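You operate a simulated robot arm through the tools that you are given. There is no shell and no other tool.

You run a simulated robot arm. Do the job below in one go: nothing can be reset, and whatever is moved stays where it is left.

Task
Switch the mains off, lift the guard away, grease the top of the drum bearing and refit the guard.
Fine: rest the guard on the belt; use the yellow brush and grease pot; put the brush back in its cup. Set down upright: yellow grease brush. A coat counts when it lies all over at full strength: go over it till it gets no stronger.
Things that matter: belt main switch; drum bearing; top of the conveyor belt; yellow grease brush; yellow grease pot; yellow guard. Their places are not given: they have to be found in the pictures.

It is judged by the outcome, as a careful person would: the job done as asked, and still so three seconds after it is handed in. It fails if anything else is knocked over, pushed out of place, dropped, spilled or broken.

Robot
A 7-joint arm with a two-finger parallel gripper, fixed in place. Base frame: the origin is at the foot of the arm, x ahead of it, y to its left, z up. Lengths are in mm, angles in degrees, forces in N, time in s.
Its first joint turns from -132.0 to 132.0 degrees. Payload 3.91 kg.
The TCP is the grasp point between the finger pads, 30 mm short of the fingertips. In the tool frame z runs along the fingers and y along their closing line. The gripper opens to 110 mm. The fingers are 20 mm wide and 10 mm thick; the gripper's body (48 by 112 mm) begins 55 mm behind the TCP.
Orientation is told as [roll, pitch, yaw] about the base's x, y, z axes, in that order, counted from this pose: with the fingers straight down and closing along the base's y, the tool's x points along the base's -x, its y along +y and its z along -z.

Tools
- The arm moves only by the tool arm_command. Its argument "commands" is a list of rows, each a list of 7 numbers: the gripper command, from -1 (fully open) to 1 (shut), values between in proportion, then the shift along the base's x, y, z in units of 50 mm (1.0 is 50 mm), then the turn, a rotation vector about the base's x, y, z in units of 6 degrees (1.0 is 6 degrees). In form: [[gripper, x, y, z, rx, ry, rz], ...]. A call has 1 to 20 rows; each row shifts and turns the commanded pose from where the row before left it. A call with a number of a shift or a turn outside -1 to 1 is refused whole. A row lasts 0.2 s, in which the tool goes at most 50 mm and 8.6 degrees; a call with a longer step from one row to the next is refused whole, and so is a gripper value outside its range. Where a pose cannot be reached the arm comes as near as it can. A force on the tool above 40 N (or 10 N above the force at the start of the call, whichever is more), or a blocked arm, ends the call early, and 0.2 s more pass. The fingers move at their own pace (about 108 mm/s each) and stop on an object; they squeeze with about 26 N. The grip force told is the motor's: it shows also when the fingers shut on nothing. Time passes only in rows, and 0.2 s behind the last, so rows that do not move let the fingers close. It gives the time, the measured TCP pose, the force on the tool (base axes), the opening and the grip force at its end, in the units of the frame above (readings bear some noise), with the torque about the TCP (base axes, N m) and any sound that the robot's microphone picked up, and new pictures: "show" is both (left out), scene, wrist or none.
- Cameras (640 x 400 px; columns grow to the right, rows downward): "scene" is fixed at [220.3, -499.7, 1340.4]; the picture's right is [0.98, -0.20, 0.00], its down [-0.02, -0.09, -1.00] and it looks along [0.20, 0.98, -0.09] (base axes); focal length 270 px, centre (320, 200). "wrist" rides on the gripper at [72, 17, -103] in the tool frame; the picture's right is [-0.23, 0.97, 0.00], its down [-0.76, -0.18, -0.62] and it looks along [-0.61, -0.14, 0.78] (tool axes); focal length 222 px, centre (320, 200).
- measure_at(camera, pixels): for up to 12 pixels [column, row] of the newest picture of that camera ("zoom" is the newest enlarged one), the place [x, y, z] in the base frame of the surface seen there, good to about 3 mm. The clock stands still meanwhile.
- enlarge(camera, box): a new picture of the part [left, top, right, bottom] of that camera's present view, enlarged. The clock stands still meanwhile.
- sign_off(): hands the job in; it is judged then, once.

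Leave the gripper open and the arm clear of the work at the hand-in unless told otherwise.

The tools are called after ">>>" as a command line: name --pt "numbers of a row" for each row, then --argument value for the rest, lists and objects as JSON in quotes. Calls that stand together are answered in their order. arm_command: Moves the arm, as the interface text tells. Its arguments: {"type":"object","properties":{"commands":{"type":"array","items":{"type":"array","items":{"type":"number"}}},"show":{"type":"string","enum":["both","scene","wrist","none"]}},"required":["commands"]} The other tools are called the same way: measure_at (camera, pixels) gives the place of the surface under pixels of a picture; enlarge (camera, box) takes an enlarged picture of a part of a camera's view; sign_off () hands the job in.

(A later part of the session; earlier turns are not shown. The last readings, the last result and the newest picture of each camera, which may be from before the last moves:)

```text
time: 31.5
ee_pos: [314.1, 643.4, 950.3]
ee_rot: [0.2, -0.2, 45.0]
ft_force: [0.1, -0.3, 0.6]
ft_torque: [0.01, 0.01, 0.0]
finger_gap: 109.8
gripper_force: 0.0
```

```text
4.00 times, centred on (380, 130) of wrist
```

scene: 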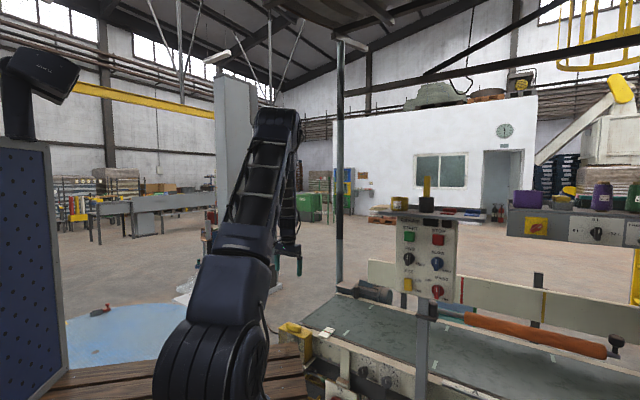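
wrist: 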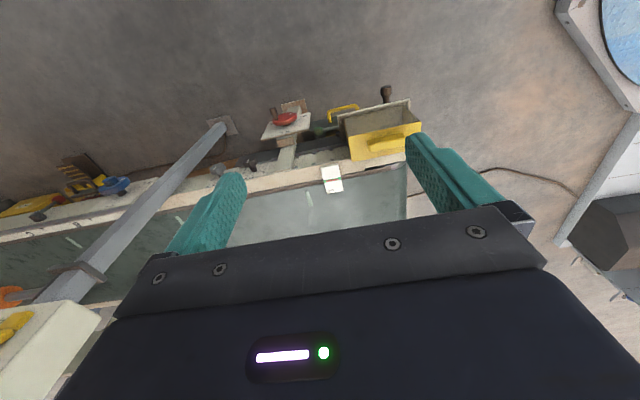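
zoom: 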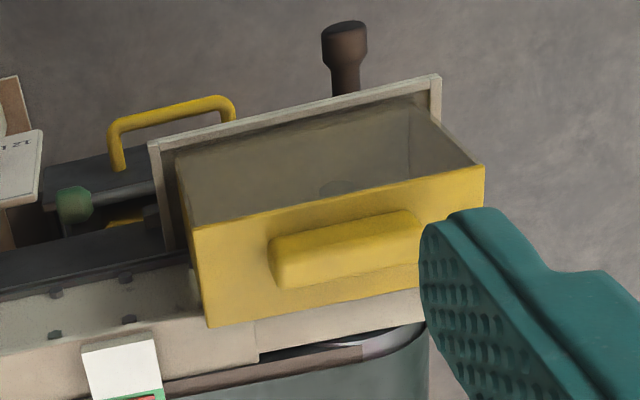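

>>> measure_at --camera "zoom" --pixels '[[195, 232], [480, 170], [210, 322], [415, 285], [275, 245], [410, 215], [285, 283], [345, 242], [350, 256], [175, 160], [300, 130], [155, 150]]'

>>> measure_at --camera "zoom" --pixels '[[435, 80], [165, 240], [335, 182], [430, 150], [230, 340], [300, 330], [380, 340], [345, 40], [170, 115], [120, 375], [400, 360], [250, 365]]'

```text
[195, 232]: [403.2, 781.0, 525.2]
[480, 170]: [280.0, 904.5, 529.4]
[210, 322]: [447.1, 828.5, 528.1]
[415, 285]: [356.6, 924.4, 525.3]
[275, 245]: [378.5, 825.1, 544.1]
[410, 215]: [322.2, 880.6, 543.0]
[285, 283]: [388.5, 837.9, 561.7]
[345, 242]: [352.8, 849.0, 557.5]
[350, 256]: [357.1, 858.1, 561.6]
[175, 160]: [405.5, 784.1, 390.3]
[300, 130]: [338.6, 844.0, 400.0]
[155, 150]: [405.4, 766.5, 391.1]
```

```text
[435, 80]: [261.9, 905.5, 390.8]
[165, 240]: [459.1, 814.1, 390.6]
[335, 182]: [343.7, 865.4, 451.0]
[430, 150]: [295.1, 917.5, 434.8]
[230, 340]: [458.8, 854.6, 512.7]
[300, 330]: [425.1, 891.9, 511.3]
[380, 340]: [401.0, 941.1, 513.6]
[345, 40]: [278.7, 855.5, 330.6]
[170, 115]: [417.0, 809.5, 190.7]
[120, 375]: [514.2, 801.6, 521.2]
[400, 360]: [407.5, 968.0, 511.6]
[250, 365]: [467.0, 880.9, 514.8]
```

The guard top is at z≈527 with centre ≈(364,866), about 174 × 64 mm. The handle is about 80 mm long along the belt edge, with its top at z≈562. The guard stands in a lipped bracket at z≈391. The belt begins near x+y≈1370, which is far out, so I'll hold the handle by its two ends with the tool tilted outwards. First I'll test, empty, that the set-down spot above the belt is reachable at 30° tilt.

>>> arm_command --pt "-1 0.858 0.216 -0.42 0.8839 -0.8839 0" --pt "-1 0.858 0.216 -0.42 0.8839 -0.8839 0" --pt "-1 0.858 0.216 -0.42 0.8839 -0.8839 0" --pt "-1 0.858 0.216 -0.42 0.8839 -0.8839 0" --pt "-1 0.858 0.216 -0.42 0 0 0" --pt "-1 0.858 0.216 -0.42 0 0 0" --pt "-1 0.858 0.216 -0.42 0 0 0" --pt "-1 0.858 0.216 -0.42 0 0 0" --pt "-1 0.858 0.216 -0.42 0 0 0" --pt "-1 0 0 0 0 0 0" --pt "-1 0 0 0 0 0 0"

```text
time: 33.9
ee_pos: [701.1, 737.4, 762.3]
ee_rot: [0.3, -30.0, 45.0]
ft_force: [-0.2, 0.8, -0.2]
ft_torque: [0.01, -0.03, 0.02]
finger_gap: 110.0
gripper_force: 0.1
```

scene: 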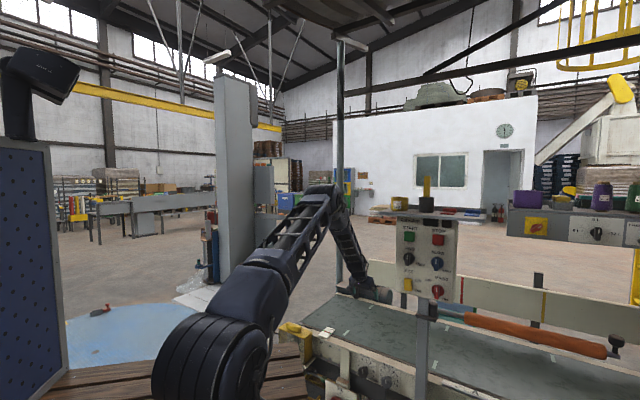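
wrist: 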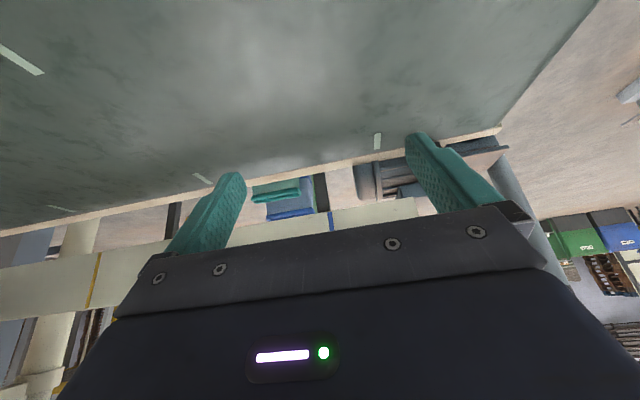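

That's reachable. I'll check the lower set-down height too, and measure the belt edge lines.

>>> arm_command --pt "-1 0.1 0.15 -0.7 0 0 0" --pt "-1 0.1 0.1 -0.7 0 0 0" --pt "-1 0 0 0 0 0 0" --show "scene"

>>> enlarge --camera "scene" --box '[310, 310, 430, 385]'

```text
time: 34.7
ee_pos: [713.3, 747.9, 691.6]
ee_rot: [0.2, -30.1, 45.1]
ft_force: [0.3, 0.1, -0.1]
ft_torque: [-0.02, -0.02, -0.02]
finger_gap: 110.0
gripper_force: 0.0
```

scene: 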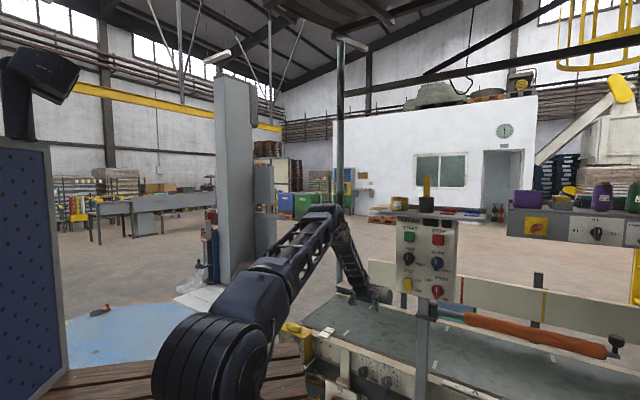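

```text
5.33 times, centred on (370, 348) of scene
```

zoom: 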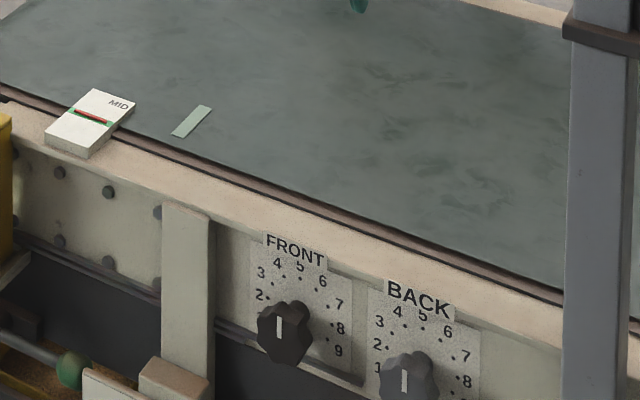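

>>> measure_at --camera "zoom" --pixels '[[300, 190], [300, 205], [300, 160], [400, 232], [400, 255], [100, 98], [130, 125], [220, 150], [400, 150], [500, 150]]'

```text
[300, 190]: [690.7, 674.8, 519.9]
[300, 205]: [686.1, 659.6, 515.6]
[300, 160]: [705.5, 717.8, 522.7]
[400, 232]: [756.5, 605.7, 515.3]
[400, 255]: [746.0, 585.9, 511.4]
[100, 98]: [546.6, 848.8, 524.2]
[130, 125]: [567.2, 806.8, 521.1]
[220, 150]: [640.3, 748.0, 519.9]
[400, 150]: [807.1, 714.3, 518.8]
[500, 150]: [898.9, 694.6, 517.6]
```

The belt near edge is at x+y≈1368, z≈519, and the spot is reachable. Next I'll go to above the guard handle, at about (364,866,660), keeping the 30° tilt.

>>> arm_command --pt "-1 0 0 0.6 0 0 0" --pt "-1 -0.776 0.262 0.5 0 0 0" --pt "-1 -0.776 0.262 0 0 0 0" --pt "-1 -0.776 0.262 0 0 0 0" --pt "-1 -0.776 0.262 0 0 0 0" --pt "-1 -0.776 0.262 0 0 0 0" --pt "-1 -0.776 0.262 0 0 0 0" --pt "-1 -0.776 0.262 0 0 0 0" --pt "-1 -0.776 0.262 -0.5 0 0 0" --pt "-1 -0.776 0.262 -0.5 0 0 0" --pt "-1 0 0 -0.8 0 0 0" --pt "-1 0 0 0 0 0 0"

>>> enlarge --camera "wrist" --box '[160, 60, 480, 260]'

```text
time: 37.3
ee_pos: [362.1, 865.1, 656.8]
ee_rot: [0.2, -30.1, 45.2]
ft_force: [-0.1, 0.2, -1.0]
ft_torque: [0.03, -0.03, -0.01]
finger_gap: 110.1
gripper_force: 0.1
```

scene: 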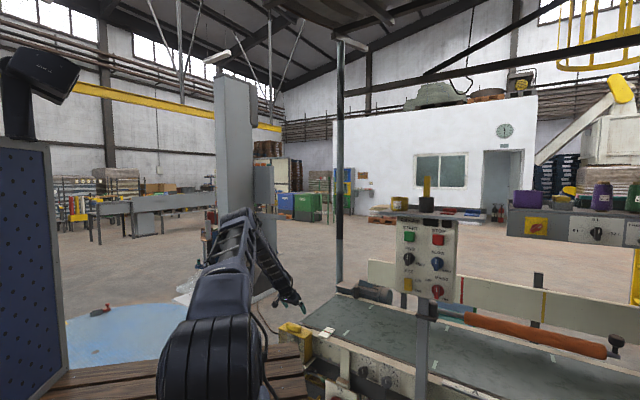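
wrist: 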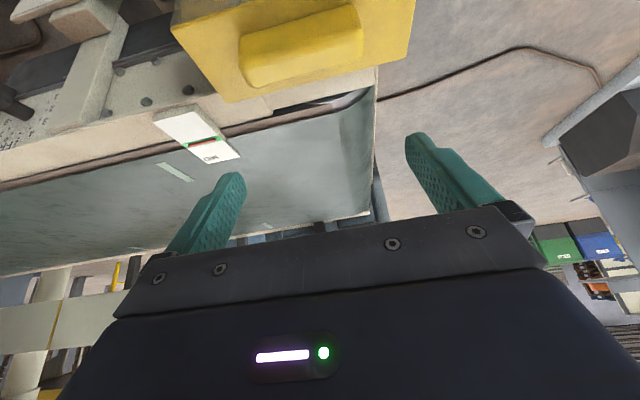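

```text
2.00 times, centred on (320, 160) of wrist
```

zoom: 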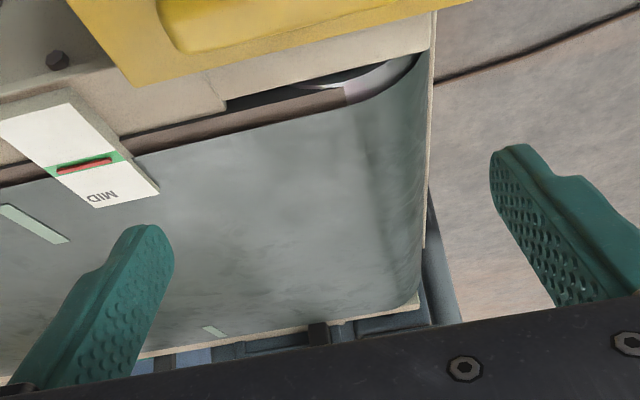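

The handle is close in the wrist picture now, so I'll measure its outline again.

>>> measure_at --camera "wrist" --pixels '[[243, 50], [255, 78], [355, 45], [350, 15], [300, 25], [305, 50], [300, 70], [247, 68], [360, 35], [230, 95], [400, 62], [185, 10]]'

```text
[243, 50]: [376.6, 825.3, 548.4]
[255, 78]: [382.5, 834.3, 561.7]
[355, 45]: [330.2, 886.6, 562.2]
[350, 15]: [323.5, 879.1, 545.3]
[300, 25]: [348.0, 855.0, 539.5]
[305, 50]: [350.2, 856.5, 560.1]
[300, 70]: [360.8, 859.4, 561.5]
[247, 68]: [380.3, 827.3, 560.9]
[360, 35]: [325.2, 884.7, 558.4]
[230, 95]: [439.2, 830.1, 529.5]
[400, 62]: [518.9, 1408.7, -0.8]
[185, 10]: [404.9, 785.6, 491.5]
```

>>> enlarge --camera "wrist" --box '[220, 0, 380, 100]'

>>> measure_at --camera "wrist" --pixels '[[300, 74], [300, 78], [256, 84], [340, 60], [340, 64], [250, 80], [300, 85], [363, 48], [241, 35], [242, 42]]'

```text
4.00 times, centred on (300, 50) of wrist
```

zoom: 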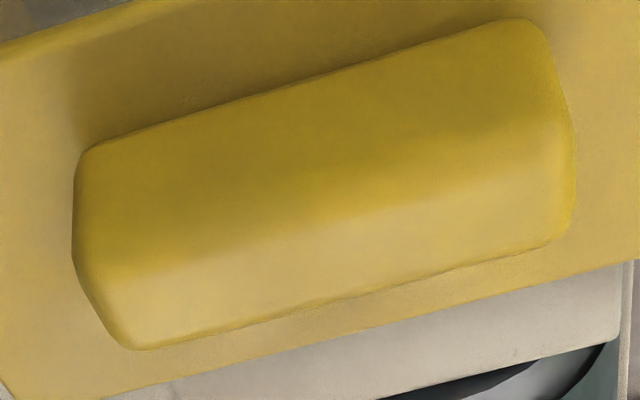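

```text
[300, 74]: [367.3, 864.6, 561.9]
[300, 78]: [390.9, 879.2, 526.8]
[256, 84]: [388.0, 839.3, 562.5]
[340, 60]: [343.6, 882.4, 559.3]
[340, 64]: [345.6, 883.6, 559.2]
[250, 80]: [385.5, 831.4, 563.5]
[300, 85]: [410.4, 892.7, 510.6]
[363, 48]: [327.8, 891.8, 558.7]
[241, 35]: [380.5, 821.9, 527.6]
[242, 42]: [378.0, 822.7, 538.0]
```

The handle spans x+y 1202–1232 and is about 83 mm long, with its top at z≈562. I'll align the pads on its middle and go down to TCP z≈562, fingers still open.

>>> arm_command --pt "-1 -0.252 -0.212 0 0 0 0" --pt "-1 0 0 -0.474 0 0 0" --pt "-1 0 0 -0.474 0 0 0" --pt "-1 0 0 -0.474 0 0 0" --pt "-1 0 0 -0.474 0 0 0" --pt "-1 0 0 0 0 0 0"

>>> enlarge --camera "scene" --box '[250, 290, 350, 352]'

```text
time: 38.7
ee_pos: [349.9, 854.5, 561.3]
ee_rot: [0.2, -30.1, 45.1]
ft_force: [-0.8, -0.7, 0.4]
ft_torque: [-0.01, 0.04, -0.04]
finger_gap: 110.0
gripper_force: 0.1
```

scene: 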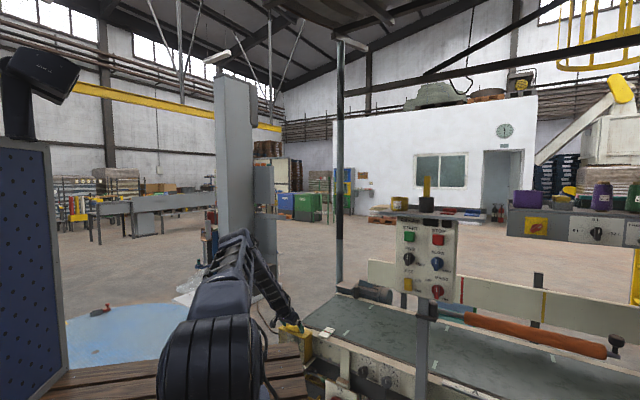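
wrist: 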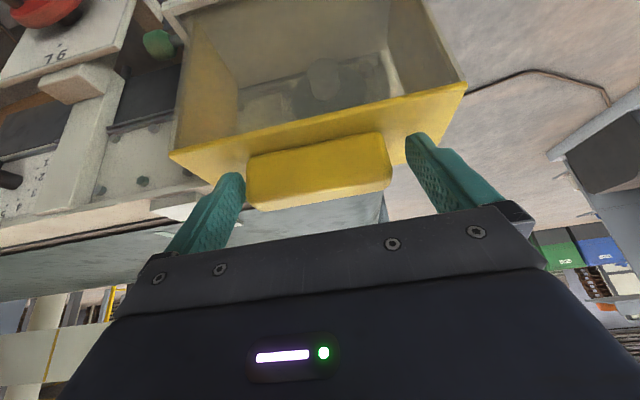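

```text
6.40 times, centred on (300, 321) of scene
```

zoom: 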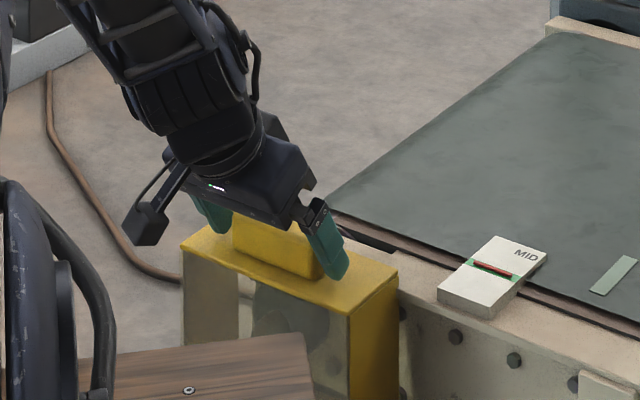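

The fingers straddle the handle ends evenly. Now I'll close them on it.

>>> arm_command --pt "-0.6 0 0 0 0 0 0" --pt "-0.5 0 0 0 0 0 0" --pt "0 0 0 0 0 0 0" --pt "1 0 0 0 0 0 0" --pt "1 0 0 0 0 0 0" --show "wrist"

```text
time: 39.9
ee_pos: [350.6, 856.8, 560.9]
ee_rot: [0.2, -30.1, 45.1]
ft_force: [1.4, 0.8, 0.5]
ft_torque: [-0.16, -0.34, 0.03]
finger_gap: 89.8
gripper_force: 25.9
```

wrist: 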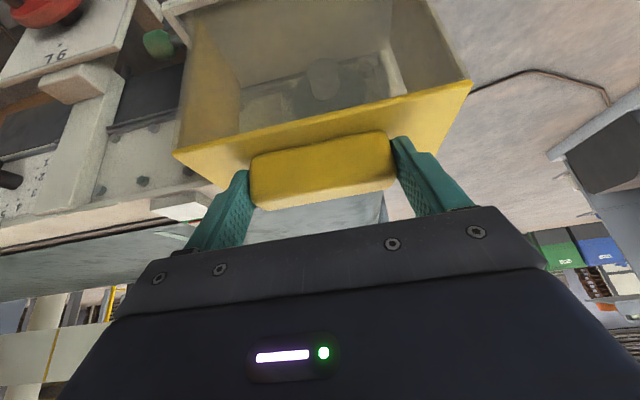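

Gripped at a gap of 89.8 mm. I'll lift slowly by 20 mm and read the load.

>>> arm_command --pt "1 0 0 0.1 0 0 0" --pt "1 0 0 0.15 0 0 0" --pt "1 0 0 0.15 0 0 0" --pt "1 0 0 0 0 0 0"

>>> enlarge --camera "scene" --box '[250, 290, 350, 352]'

```text
time: 40.9
ee_pos: [349.5, 856.9, 581.9]
ee_rot: [0.3, -29.9, 45.1]
ft_force: [-0.6, -0.6, -2.0]
ft_torque: [0.01, 0.01, 0.02]
finger_gap: 89.7
gripper_force: 26.0
```

scene: 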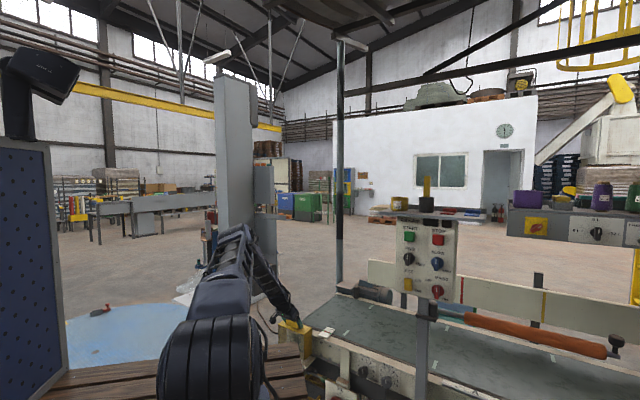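
wrist: 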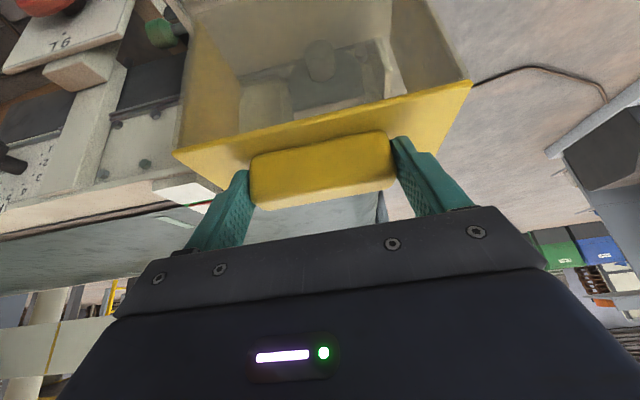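

```text
6.40 times, centred on (300, 321) of scene
```

zoom: 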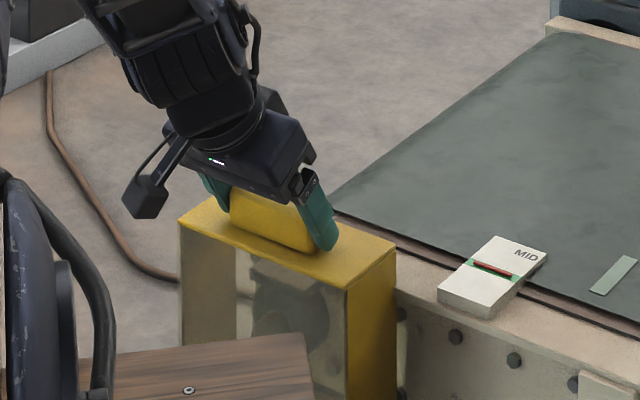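

The guard is light at about 2 N, and it comes up cleanly. I'll lift it further, clear of the belt height.

>>> arm_command --pt "1 0 0 0.4 0 0 0" --pt "1 0 0 0.6 0 0 0" --pt "1 0 0 0.6 0 0 0" --pt "1 0 0 0.6 0 0 0" --pt "1 0 0 0.6 0 0 0" --pt "1 0 0 0.6 0 0 0" --pt "1 0 0 0 0 0 0"

>>> enlarge --camera "scene" --box '[250, 260, 378, 340]'

```text
time: 42.5
ee_pos: [350.9, 856.3, 750.7]
ee_rot: [0.2, -30.0, 45.1]
ft_force: [0.4, -0.3, -2.1]
ft_torque: [-0.02, 0.0, -0.05]
finger_gap: 89.9
gripper_force: 26.1
```

scene: 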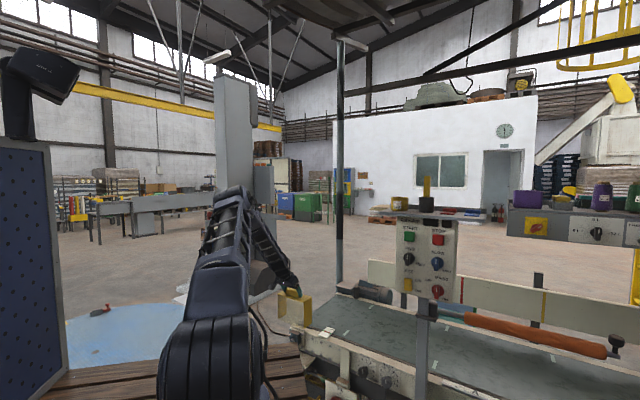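
wrist: 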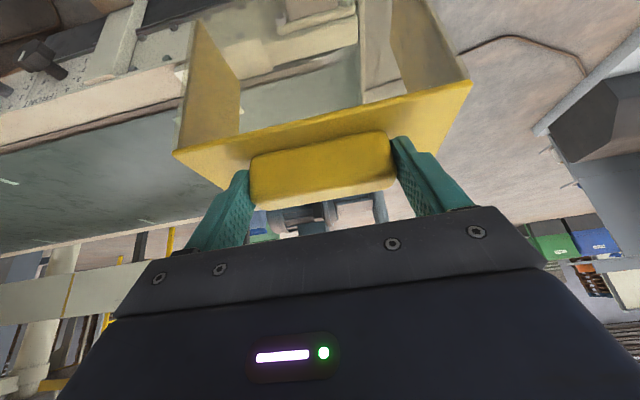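

```text
5.00 times, centred on (314, 300) of scene
```

zoom: 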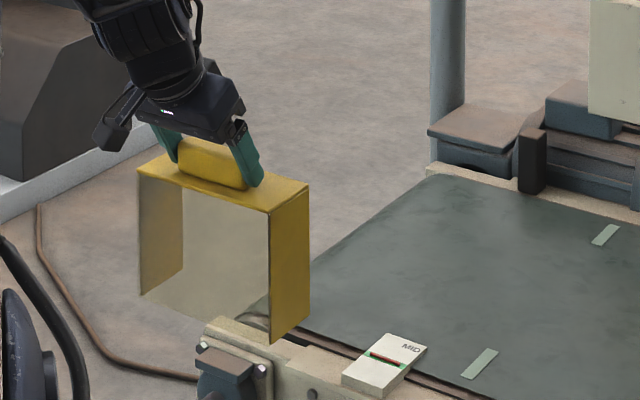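

The guard is off and hangs upright. I'll measure its bottom edges to know its height.

>>> measure_at --camera "zoom" --pixels '[[276, 338], [304, 316], [143, 292], [142, 182], [268, 208], [300, 185], [288, 330], [305, 200]]'

```text
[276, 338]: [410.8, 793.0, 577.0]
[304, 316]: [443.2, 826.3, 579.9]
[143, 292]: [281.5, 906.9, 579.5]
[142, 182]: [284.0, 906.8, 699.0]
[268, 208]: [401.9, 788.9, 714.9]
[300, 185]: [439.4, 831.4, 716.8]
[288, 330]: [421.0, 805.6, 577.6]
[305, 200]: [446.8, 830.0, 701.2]
```

The bottom is 174 mm below the TCP, so contact with the belt should come near TCP z≈693. I'll carry it over the belt so its centre is near (710,745).

>>> arm_command --pt "1 0.4 -0.13 0 0 0 0" --pt "1 0.77 -0.273 0 0 0 0" --pt "1 0.77 -0.273 0 0 0 0" --pt "1 0.77 -0.273 0 0 0 0" --pt "1 0.77 -0.273 0 0 0 0" --pt "1 0.77 -0.273 0 0 0 0" --pt "1 0.77 -0.273 0 0 0 0" --pt "1 0.77 -0.273 0 0 0 0" --pt "1 0.77 -0.273 0 0 0 0" --pt "1 0.4 -0.15 0 0 0 0" --pt "1 0 0 -0.4 0 0 0" --pt "1 0 0 -0.4 0 0 0" --pt "1 0 0 0 0 0 0"

>>> enlarge --camera "scene" --box '[300, 250, 428, 330]'

```text
time: 45.3
ee_pos: [695.7, 733.3, 709.9]
ee_rot: [0.3, -30.0, 45.1]
ft_force: [0.2, 0.5, -1.9]
ft_torque: [-0.04, 0.01, 0.0]
finger_gap: 89.9
gripper_force: 26.0
```

scene: 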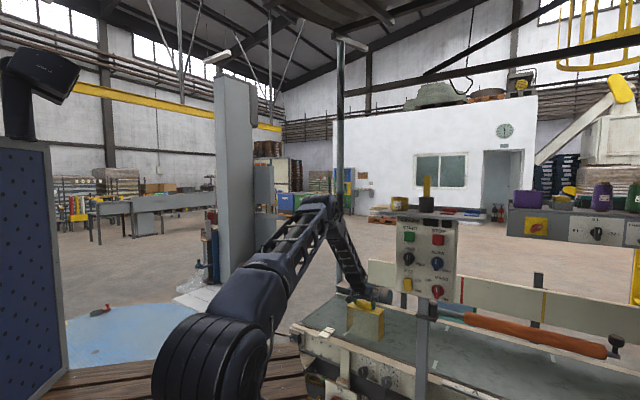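
wrist: 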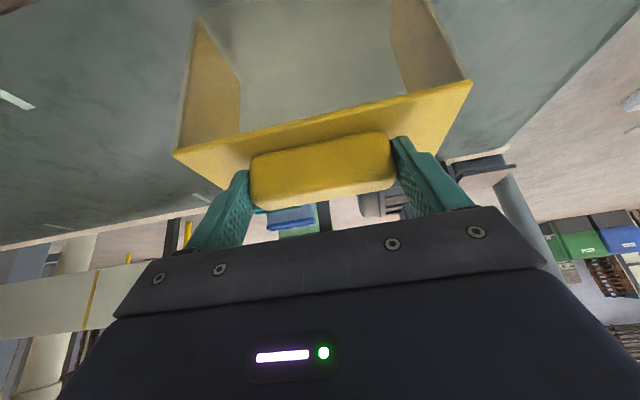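

```text
5.00 times, centred on (364, 290) of scene
```

zoom: 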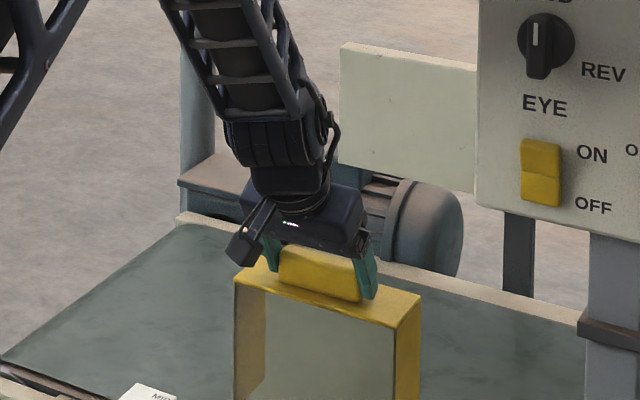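

I'm over the belt with about 17 mm to go. I'll lower in small steps.

>>> arm_command --pt "1 0 0 -0.1 0 0 0" --pt "1 0 0 -0.1 0 0 0" --pt "1 0 0 -0.06 0 0 0" --pt "1 0 0 -0.03 0 0 0" --pt "1 0 0 0 0 0 0" --show "scene"

>>> enlarge --camera "scene" --box '[320, 280, 416, 340]'

```text
time: 46.5
ee_pos: [697.1, 733.4, 697.7]
ee_rot: [0.2, -30.0, 45.0]
ft_force: [-0.5, -1.1, -2.2]
ft_torque: [-0.02, 0.01, -0.02]
finger_gap: 89.8
gripper_force: 25.6
```

scene: 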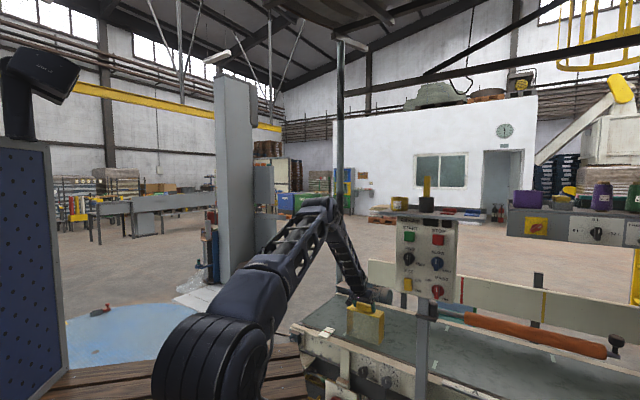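

```text
6.67 times, centred on (368, 310) of scene
```

zoom: 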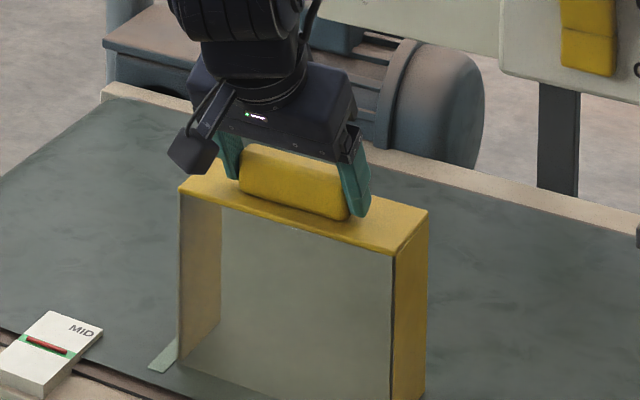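

No contact yet, so I'll keep lowering in 2 mm steps.

>>> arm_command --pt "1 0 0 -0.04 0 0 0" --pt "1 0 0 -0.03 0 0 0" --pt "1 0 0 0 0 0 0" --show "none"

>>> measure_at --camera "scene" --pixels '[[383, 338], [379, 339], [348, 330], [374, 343], [344, 337], [360, 342]]'

```text
time: 47.3
ee_pos: [697.5, 733.8, 694.7]
ee_rot: [0.2, -30.2, 45.0]
ft_force: [-0.6, -4.3, 16.9]
ft_torque: [-0.14, -0.76, -0.11]
finger_gap: 90.0
gripper_force: 25.6
```

```text
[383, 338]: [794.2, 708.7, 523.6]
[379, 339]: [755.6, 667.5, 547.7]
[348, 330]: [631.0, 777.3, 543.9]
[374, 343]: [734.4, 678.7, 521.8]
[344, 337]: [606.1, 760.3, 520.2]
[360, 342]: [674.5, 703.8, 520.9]
```

Contact at TCP z≈695 with about 17 N. I'll relieve it slightly, open the fingers, and go straight up.

>>> arm_command --pt "1 0 0 0.02 0 0 0" --pt "-0.8 0 0 0 0 0 0" --pt "-1 0 0 0 0 0 0" --pt "-1 0 0 0 0 0 0" --pt "-1 0 0 0.3 0 0 0" --pt "-1 0 0 0.6 0 0 0" --pt "-1 0 0 0.8 0 0 0" --pt "-1 0 0 0 0 0 0"

>>> enlarge --camera "scene" --box '[300, 270, 428, 350]'

```text
time: 49.1
ee_pos: [697.0, 733.0, 780.2]
ee_rot: [0.2, -30.0, 45.1]
ft_force: [-0.1, 0.4, -0.7]
ft_torque: [-0.02, -0.01, -0.02]
finger_gap: 110.0
gripper_force: 0.1
```

scene: 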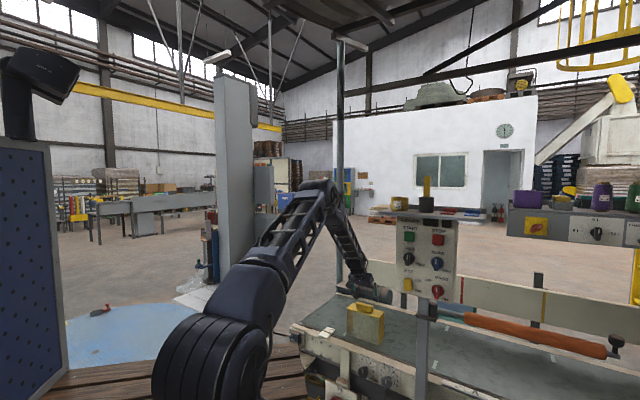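
wrist: 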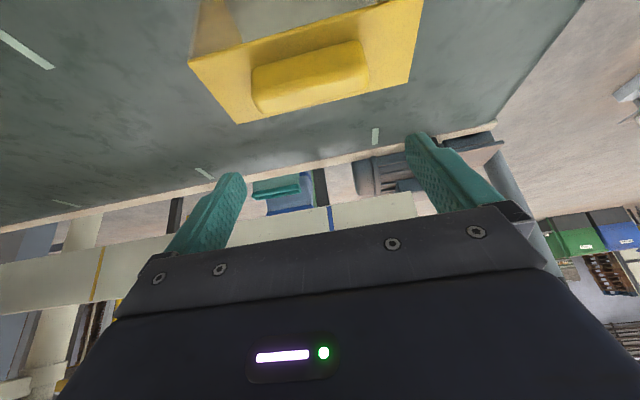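

```text
5.00 times, centred on (364, 310) of scene
```

zoom: 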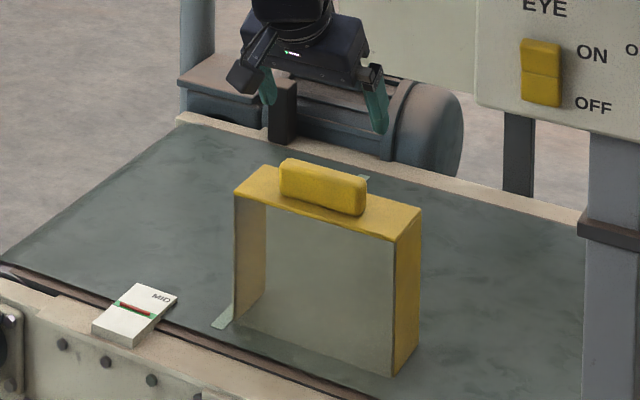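

The guard stands fully on the belt. Next I'll look at the exposed bearing from above on the near side.

>>> arm_command --pt "-1 0 0 0.9 0 0 0" --pt "-1 -0.882 -0.25 0 -0.8839 0.8839 0" --pt "-1 -0.882 -0.25 0 -0.8839 0.8839 0" --pt "-1 -0.882 -0.25 0 -0.8839 0.8839 0" --pt "-1 -0.882 -0.25 0 -0.8839 0.8839 0" --pt "-1 -0.882 -0.25 0 0 0 0" --pt "-1 -0.882 -0.25 0 0 0 0" --pt "-1 -0.882 -0.25 0 0 0 0" --pt "-1 -0.882 -0.25 0 0 0 0" --pt "-1 -0.882 0 0 0 0 0" --pt "-1 0 0.5 -0.5 0 0 0" --pt "-1 0 0.5 -0.5 0 0 0" --pt "-1 0 0 0 0 0 0"

>>> enlarge --camera "scene" --box '[250, 300, 346, 360]'

>>> enlarge --camera "wrist" --box '[240, 50, 480, 200]'

```text
time: 51.9
ee_pos: [299.4, 683.7, 774.1]
ee_rot: [0.2, -0.1, 45.1]
ft_force: [-0.6, 0.3, 0.2]
ft_torque: [-0.01, 0.02, 0.0]
finger_gap: 110.2
gripper_force: 0.1
```

scene: 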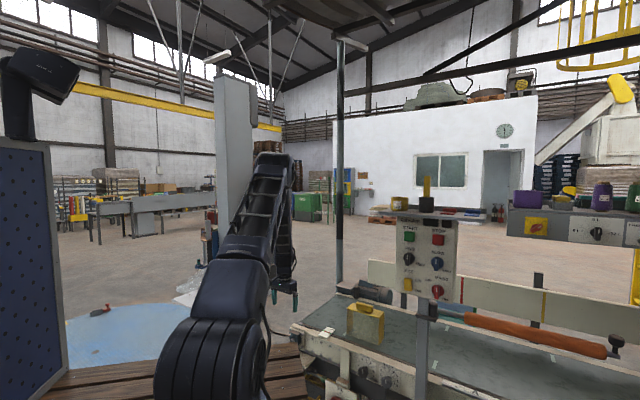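
wrist: 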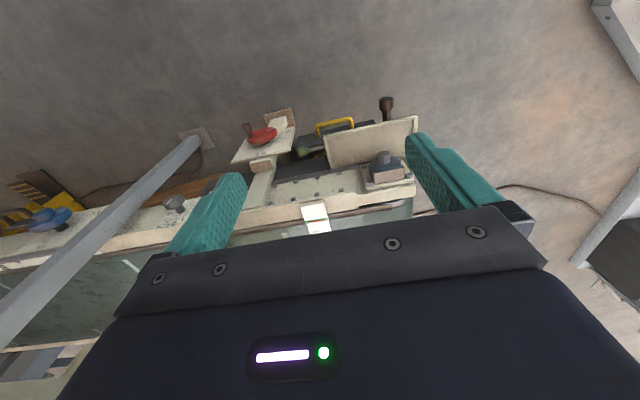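

```text
6.67 times, centred on (298, 330) of scene
```

zoom: 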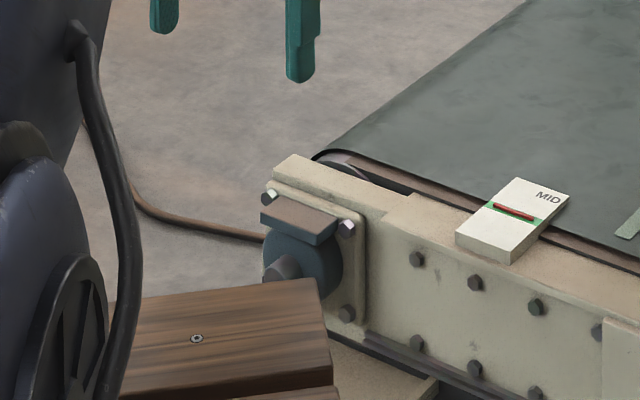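

```text
2.67 times, centred on (360, 125) of wrist
```

zoom: 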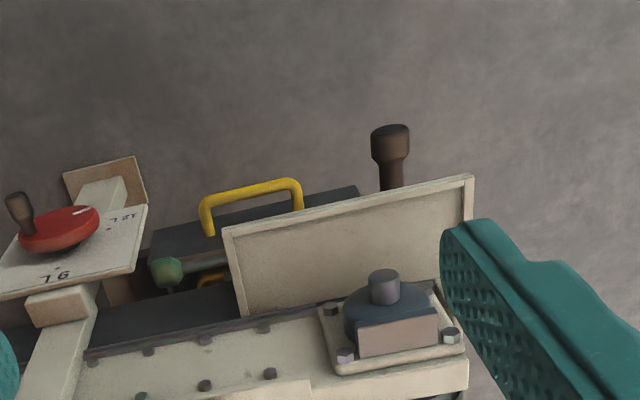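

The exposed bearing has a flat brownish top, at about (390,175) in the wrist picture. I'll zoom in and measure.

>>> enlarge --camera "wrist" --box '[350, 140, 430, 190]'

>>> measure_at --camera "zoom" --pixels '[[150, 230], [280, 215], [150, 280], [290, 270], [220, 245], [260, 160], [270, 100], [100, 250], [300, 300], [210, 290], [140, 200], [310, 190]]'

```text
8.00 times, centred on (390, 165) of wrist
```

zoom: 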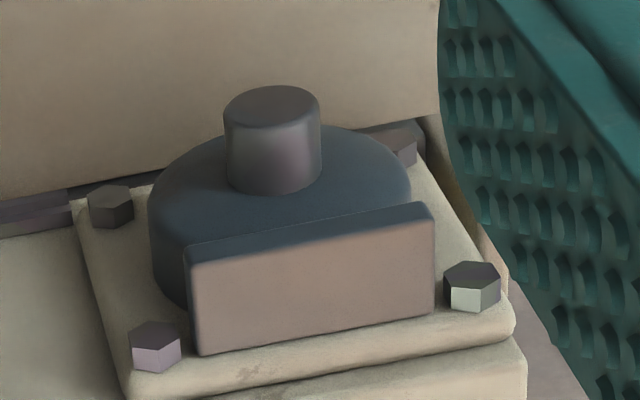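

```text
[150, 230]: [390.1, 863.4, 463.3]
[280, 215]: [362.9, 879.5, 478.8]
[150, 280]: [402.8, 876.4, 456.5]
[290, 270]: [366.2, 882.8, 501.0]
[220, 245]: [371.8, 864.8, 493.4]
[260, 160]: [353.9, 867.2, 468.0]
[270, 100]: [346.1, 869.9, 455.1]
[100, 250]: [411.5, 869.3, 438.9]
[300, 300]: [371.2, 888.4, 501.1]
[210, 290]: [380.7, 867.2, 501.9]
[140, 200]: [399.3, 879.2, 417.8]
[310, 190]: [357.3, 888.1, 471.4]
```

>>> measure_at --camera "zoom" --pixels '[[197, 272], [425, 230], [205, 345], [428, 305], [315, 250], [315, 325], [200, 310], [428, 265], [315, 285], [320, 345], [250, 320], [230, 370]]'

```text
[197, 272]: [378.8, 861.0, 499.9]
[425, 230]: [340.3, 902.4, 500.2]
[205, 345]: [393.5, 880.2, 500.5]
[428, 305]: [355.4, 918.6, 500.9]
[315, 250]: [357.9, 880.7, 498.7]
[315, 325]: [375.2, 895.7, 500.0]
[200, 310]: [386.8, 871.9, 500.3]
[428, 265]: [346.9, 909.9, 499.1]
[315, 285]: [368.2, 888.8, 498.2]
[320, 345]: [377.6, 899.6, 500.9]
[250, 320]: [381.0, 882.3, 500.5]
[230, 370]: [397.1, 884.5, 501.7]
```

The bearing top is a flat pad about 60 × 28 mm at z≈500, centred at (367,890), with its long side along the belt edge. Now I'll go up to look at the brush and grease pot on the shelf.

>>> arm_command --pt "-1 0 0 0.97 0 0 0" --pt "-1 0 0 0.97 0 0 0" --pt "-1 0 0 0.97 0 0 0" --pt "-1 0 0 0.97 0 0 0" --pt "-1 0 0 0.97 0 0 0" --pt "-1 0 0 0.97 0 0 0" --pt "-1 0 0 0.97 0 0 0" --pt "-1 0 0 0.97 0 0 0" --pt "-1 0.468 -0.648 0.48 0 0 -1" --pt "-1 0.468 -0.648 0.48 0 0 -1" --pt "-1 0.468 -0.648 0.48 0 0 -1" --pt "-1 0.468 -0.648 0.48 0 0 0" --pt "-1 0.468 -0.648 0.48 0 0 0" --pt "-1 0.468 -0.648 0.48 0 0 0" --pt "-1 0.468 -0.648 0.48 0 0 0" --pt "-1 0.468 -0.648 0.48 0 0 0" --pt "-1 0.468 -0.648 0.48 0 0 0" --pt "-1 0.468 -0.648 0.48 0 0 0" --pt "-1 0.468 -0.648 0.48 0 0 0" --pt "-1 0.468 -0.648 0.48 0 0 0"

```text
time: 56.1
ee_pos: [581.3, 293.9, 1449.2]
ee_rot: [0.2, -0.2, 27.2]
ft_force: [0.0, 0.6, 0.4]
ft_torque: [-0.02, 0.01, 0.01]
finger_gap: 110.1
gripper_force: 0.0
```

scene: 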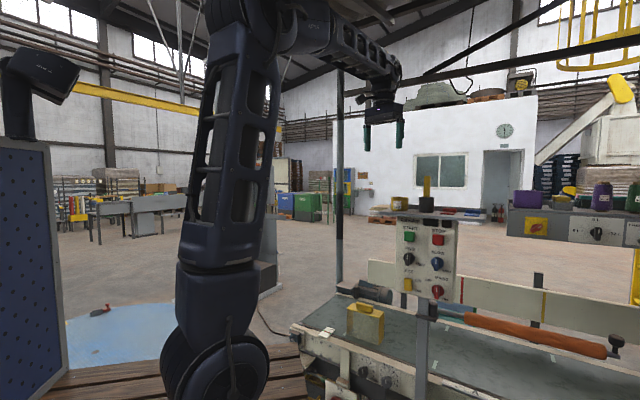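
wrist: 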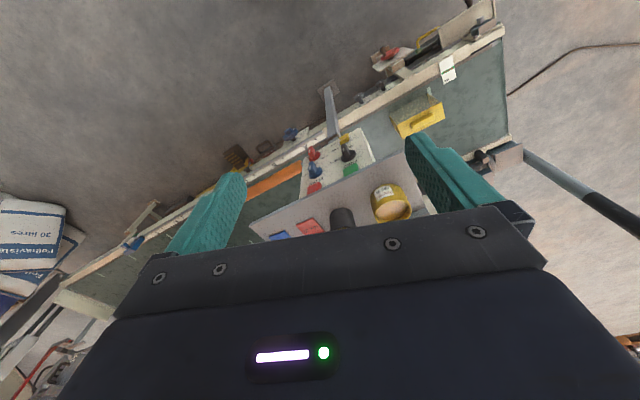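

The brush is just under the gripper's edge in the wrist view. I'll move outwards at the same height so the brush and pot come into clear view.

>>> arm_command --pt "-1 0.7 0.33 0.2 0 0 0" --pt "-1 0.7 0.33 0.2 0 0 0" --pt "-1 0.4 0.2 0 0 0 0" --pt "-1 0 0 0 0 0 0" --show "wrist"

>>> enlarge --camera "wrist" --box '[240, 100, 480, 250]'

```text
time: 57.1
ee_pos: [671.6, 338.7, 1469.4]
ee_rot: [0.3, -0.2, 27.1]
ft_force: [0.5, 0.1, -0.5]
ft_torque: [0.01, -0.03, 0.02]
finger_gap: 110.0
gripper_force: 0.0
```

wrist: 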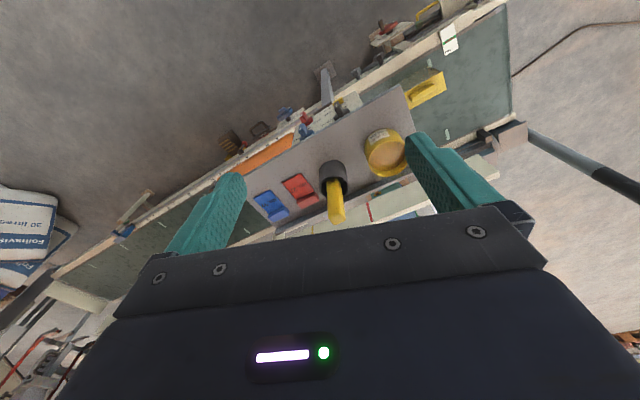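

```text
2.67 times, centred on (360, 175) of wrist
```

zoom: 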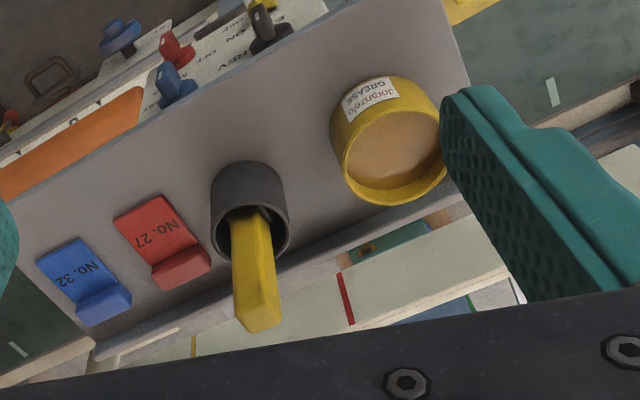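

The pot is open with grease inside, and the brush stands in the dark cup. I'll measure both in detail.

>>> enlarge --camera "wrist" --box '[310, 150, 390, 225]'

>>> measure_at --camera "wrist" --pixels '[[331, 220], [342, 218], [329, 205], [343, 205], [336, 216], [388, 155], [370, 145], [404, 158], [366, 158], [388, 137], [390, 174], [325, 168]]'

>>> measure_at --camera "wrist" --pixels '[[335, 185], [347, 180], [322, 180], [332, 162], [360, 130], [405, 95], [410, 172], [275, 170], [300, 190], [340, 200]]'

```text
5.33 times, centred on (350, 188) of wrist
```

zoom: 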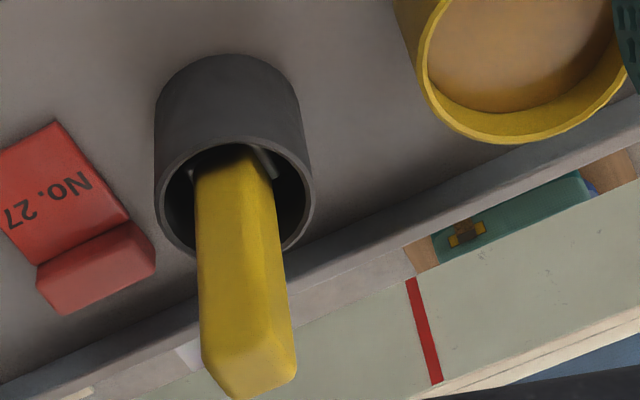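

```text
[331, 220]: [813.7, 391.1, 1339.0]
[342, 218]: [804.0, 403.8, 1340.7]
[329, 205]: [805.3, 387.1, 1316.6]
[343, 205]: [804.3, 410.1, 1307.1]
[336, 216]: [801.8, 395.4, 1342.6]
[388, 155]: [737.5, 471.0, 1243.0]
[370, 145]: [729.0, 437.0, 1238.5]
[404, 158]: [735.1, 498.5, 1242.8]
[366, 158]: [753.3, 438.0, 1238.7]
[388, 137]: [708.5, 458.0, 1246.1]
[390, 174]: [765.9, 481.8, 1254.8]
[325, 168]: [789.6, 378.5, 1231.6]
```

```text
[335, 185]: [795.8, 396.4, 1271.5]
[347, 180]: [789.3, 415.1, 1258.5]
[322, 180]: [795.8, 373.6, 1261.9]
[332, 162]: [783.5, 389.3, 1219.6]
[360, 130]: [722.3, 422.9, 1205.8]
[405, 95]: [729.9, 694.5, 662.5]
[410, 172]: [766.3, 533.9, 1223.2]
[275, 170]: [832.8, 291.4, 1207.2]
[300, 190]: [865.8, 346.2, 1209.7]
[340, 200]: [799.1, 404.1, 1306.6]
```

>>> measure_at --camera "zoom" --pixels '[[215, 370], [285, 360], [250, 390], [235, 375], [265, 372], [205, 345], [288, 335], [275, 260], [205, 260], [245, 250], [240, 395], [290, 380]]'

>>> measure_at --camera "zoom" --pixels '[[180, 170], [160, 200], [310, 190], [235, 145], [275, 155], [300, 235], [185, 245], [270, 170], [430, 80], [500, 110], [540, 130], [480, 125]]'

```text
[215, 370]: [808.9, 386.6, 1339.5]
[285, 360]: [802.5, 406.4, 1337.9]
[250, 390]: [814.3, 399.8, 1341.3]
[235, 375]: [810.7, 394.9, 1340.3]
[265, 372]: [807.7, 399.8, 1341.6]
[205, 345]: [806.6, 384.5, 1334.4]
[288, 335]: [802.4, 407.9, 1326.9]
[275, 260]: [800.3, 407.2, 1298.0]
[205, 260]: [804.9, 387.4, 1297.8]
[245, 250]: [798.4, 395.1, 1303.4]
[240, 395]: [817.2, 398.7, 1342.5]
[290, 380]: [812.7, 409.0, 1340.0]
```

```text
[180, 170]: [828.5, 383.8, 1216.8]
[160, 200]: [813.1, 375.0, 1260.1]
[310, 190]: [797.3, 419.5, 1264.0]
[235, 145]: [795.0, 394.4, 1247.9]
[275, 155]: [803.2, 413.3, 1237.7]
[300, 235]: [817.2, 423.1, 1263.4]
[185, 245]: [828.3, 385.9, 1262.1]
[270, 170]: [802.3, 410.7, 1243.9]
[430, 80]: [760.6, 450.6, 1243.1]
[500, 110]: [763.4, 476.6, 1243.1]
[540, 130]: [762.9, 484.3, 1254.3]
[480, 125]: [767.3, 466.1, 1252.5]
```

Brush handle is about 20 mm square, centred near (808,400) with its top at z≈1342. Cup rim is at z≈1262, with a radius of about 24 mm. Grease surface is at z≈1240 and the shelf at z≈1207. I'll align above the brush with yaw 45° and fingers half open, and test the reach.

>>> arm_command --pt "-1 0.68 0.306 -0.1 0 0 1" --pt "-0.5 0.68 0.306 -0.1 0 0 1" --pt "0 0.68 0.306 -0.1 0 0 1" --pt "0 0.68 0.306 -0.1 0 0 0" --pt "0 0 0 0 0 0 0" --pt "0 0 0 0 0 0 0"

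```text
time: 58.5
ee_pos: [807.7, 399.4, 1450.3]
ee_rot: [0.1, -0.1, 45.0]
ft_force: [-0.6, 0.0, 0.1]
ft_torque: [-0.03, -0.02, -0.02]
finger_gap: 55.0
gripper_force: 0.0
```

scene: 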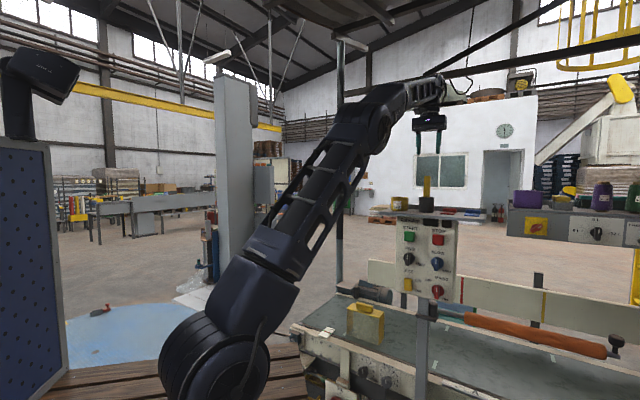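
wrist: 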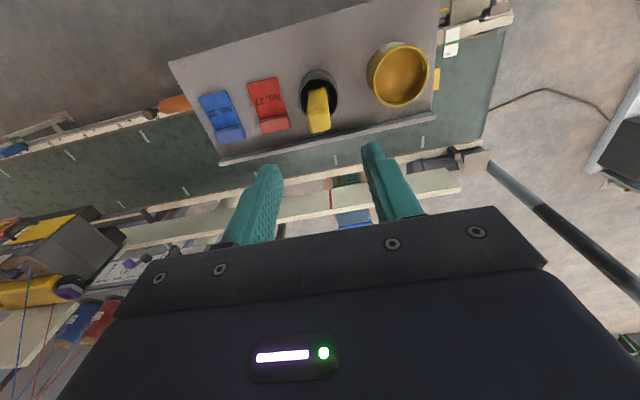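

Reachable. From right above, I'll measure the brush top, cup and pot again more precisely.

>>> enlarge --camera "wrist" --box '[280, 30, 440, 150]'

```text
3.33 times, centred on (360, 90) of wrist
```

zoom: 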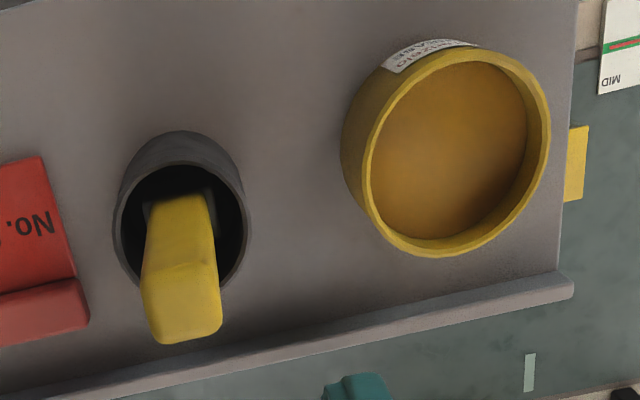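

>>> measure_at --camera "zoom" --pixels '[[150, 285], [212, 270], [160, 338], [218, 328], [182, 305], [152, 225], [207, 200], [180, 145], [120, 235], [246, 225], [178, 163], [220, 295]]'

>>> measure_at --camera "zoom" --pixels '[[455, 55], [365, 160], [545, 130], [445, 250], [455, 150], [400, 120], [510, 150], [450, 220], [460, 80], [145, 205], [300, 200], [540, 280]]'

```text
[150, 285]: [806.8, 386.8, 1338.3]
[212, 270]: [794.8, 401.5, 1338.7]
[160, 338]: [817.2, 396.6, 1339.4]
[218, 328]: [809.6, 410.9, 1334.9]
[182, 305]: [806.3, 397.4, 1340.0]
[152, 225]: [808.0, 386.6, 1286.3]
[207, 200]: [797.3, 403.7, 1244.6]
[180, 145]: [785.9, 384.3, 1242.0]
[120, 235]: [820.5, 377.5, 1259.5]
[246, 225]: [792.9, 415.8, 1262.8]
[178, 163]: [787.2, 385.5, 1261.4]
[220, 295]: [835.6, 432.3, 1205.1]
```

```text
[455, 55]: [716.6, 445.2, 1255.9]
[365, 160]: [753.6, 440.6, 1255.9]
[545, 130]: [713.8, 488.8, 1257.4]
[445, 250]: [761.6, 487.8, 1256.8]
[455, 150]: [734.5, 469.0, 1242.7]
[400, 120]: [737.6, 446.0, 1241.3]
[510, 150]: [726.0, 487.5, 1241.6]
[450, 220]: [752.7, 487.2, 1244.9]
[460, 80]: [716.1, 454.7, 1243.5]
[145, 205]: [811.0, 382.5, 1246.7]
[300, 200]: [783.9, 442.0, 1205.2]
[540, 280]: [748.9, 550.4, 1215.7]
```

The brush centre is (807,399), so the TCP is right above it. The pot centre is about (737,467), with its rim at z≈1256, inner radius about 28 mm, and grease at z≈1242. I'll lower to TCP z≈1308 around the handle and close.

>>> arm_command --pt "0 0 0 -0.7 0 0 0" --pt "0 0 0 -0.7 0 0 0" --pt "0 0 0 -0.7 0 0 0" --pt "0 0 0 -0.5 0 0 0" --pt "0 0 0 -0.24 0 0 0" --pt "0 0 0 0 0 0 0"

>>> enlarge --camera "scene" --box '[380, 150, 500, 225]'

```text
time: 59.9
ee_pos: [807.3, 399.6, 1307.2]
ee_rot: [0.3, -0.1, 45.0]
ft_force: [-0.4, 0.2, 0.8]
ft_torque: [-0.01, 0.02, -0.01]
finger_gap: 54.8
gripper_force: 0.1
```

scene: 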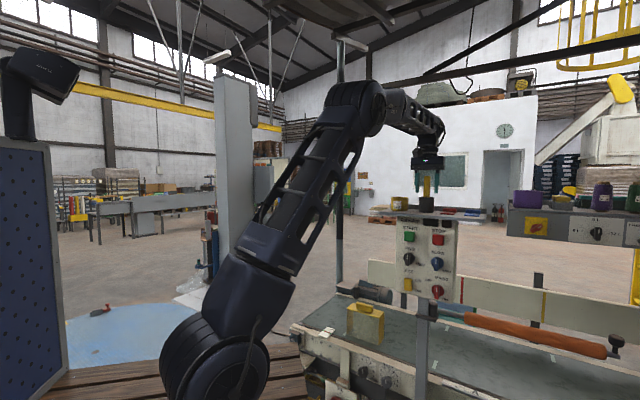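
wrist: 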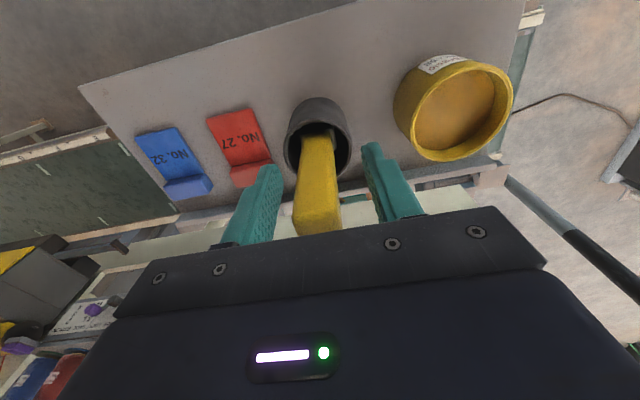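

```text
5.33 times, centred on (440, 188) of scene
```

zoom: 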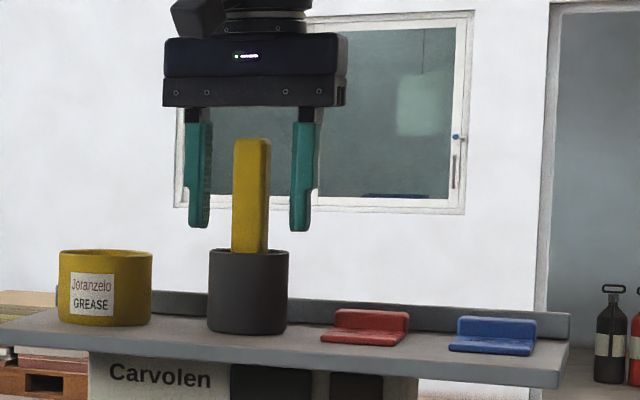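

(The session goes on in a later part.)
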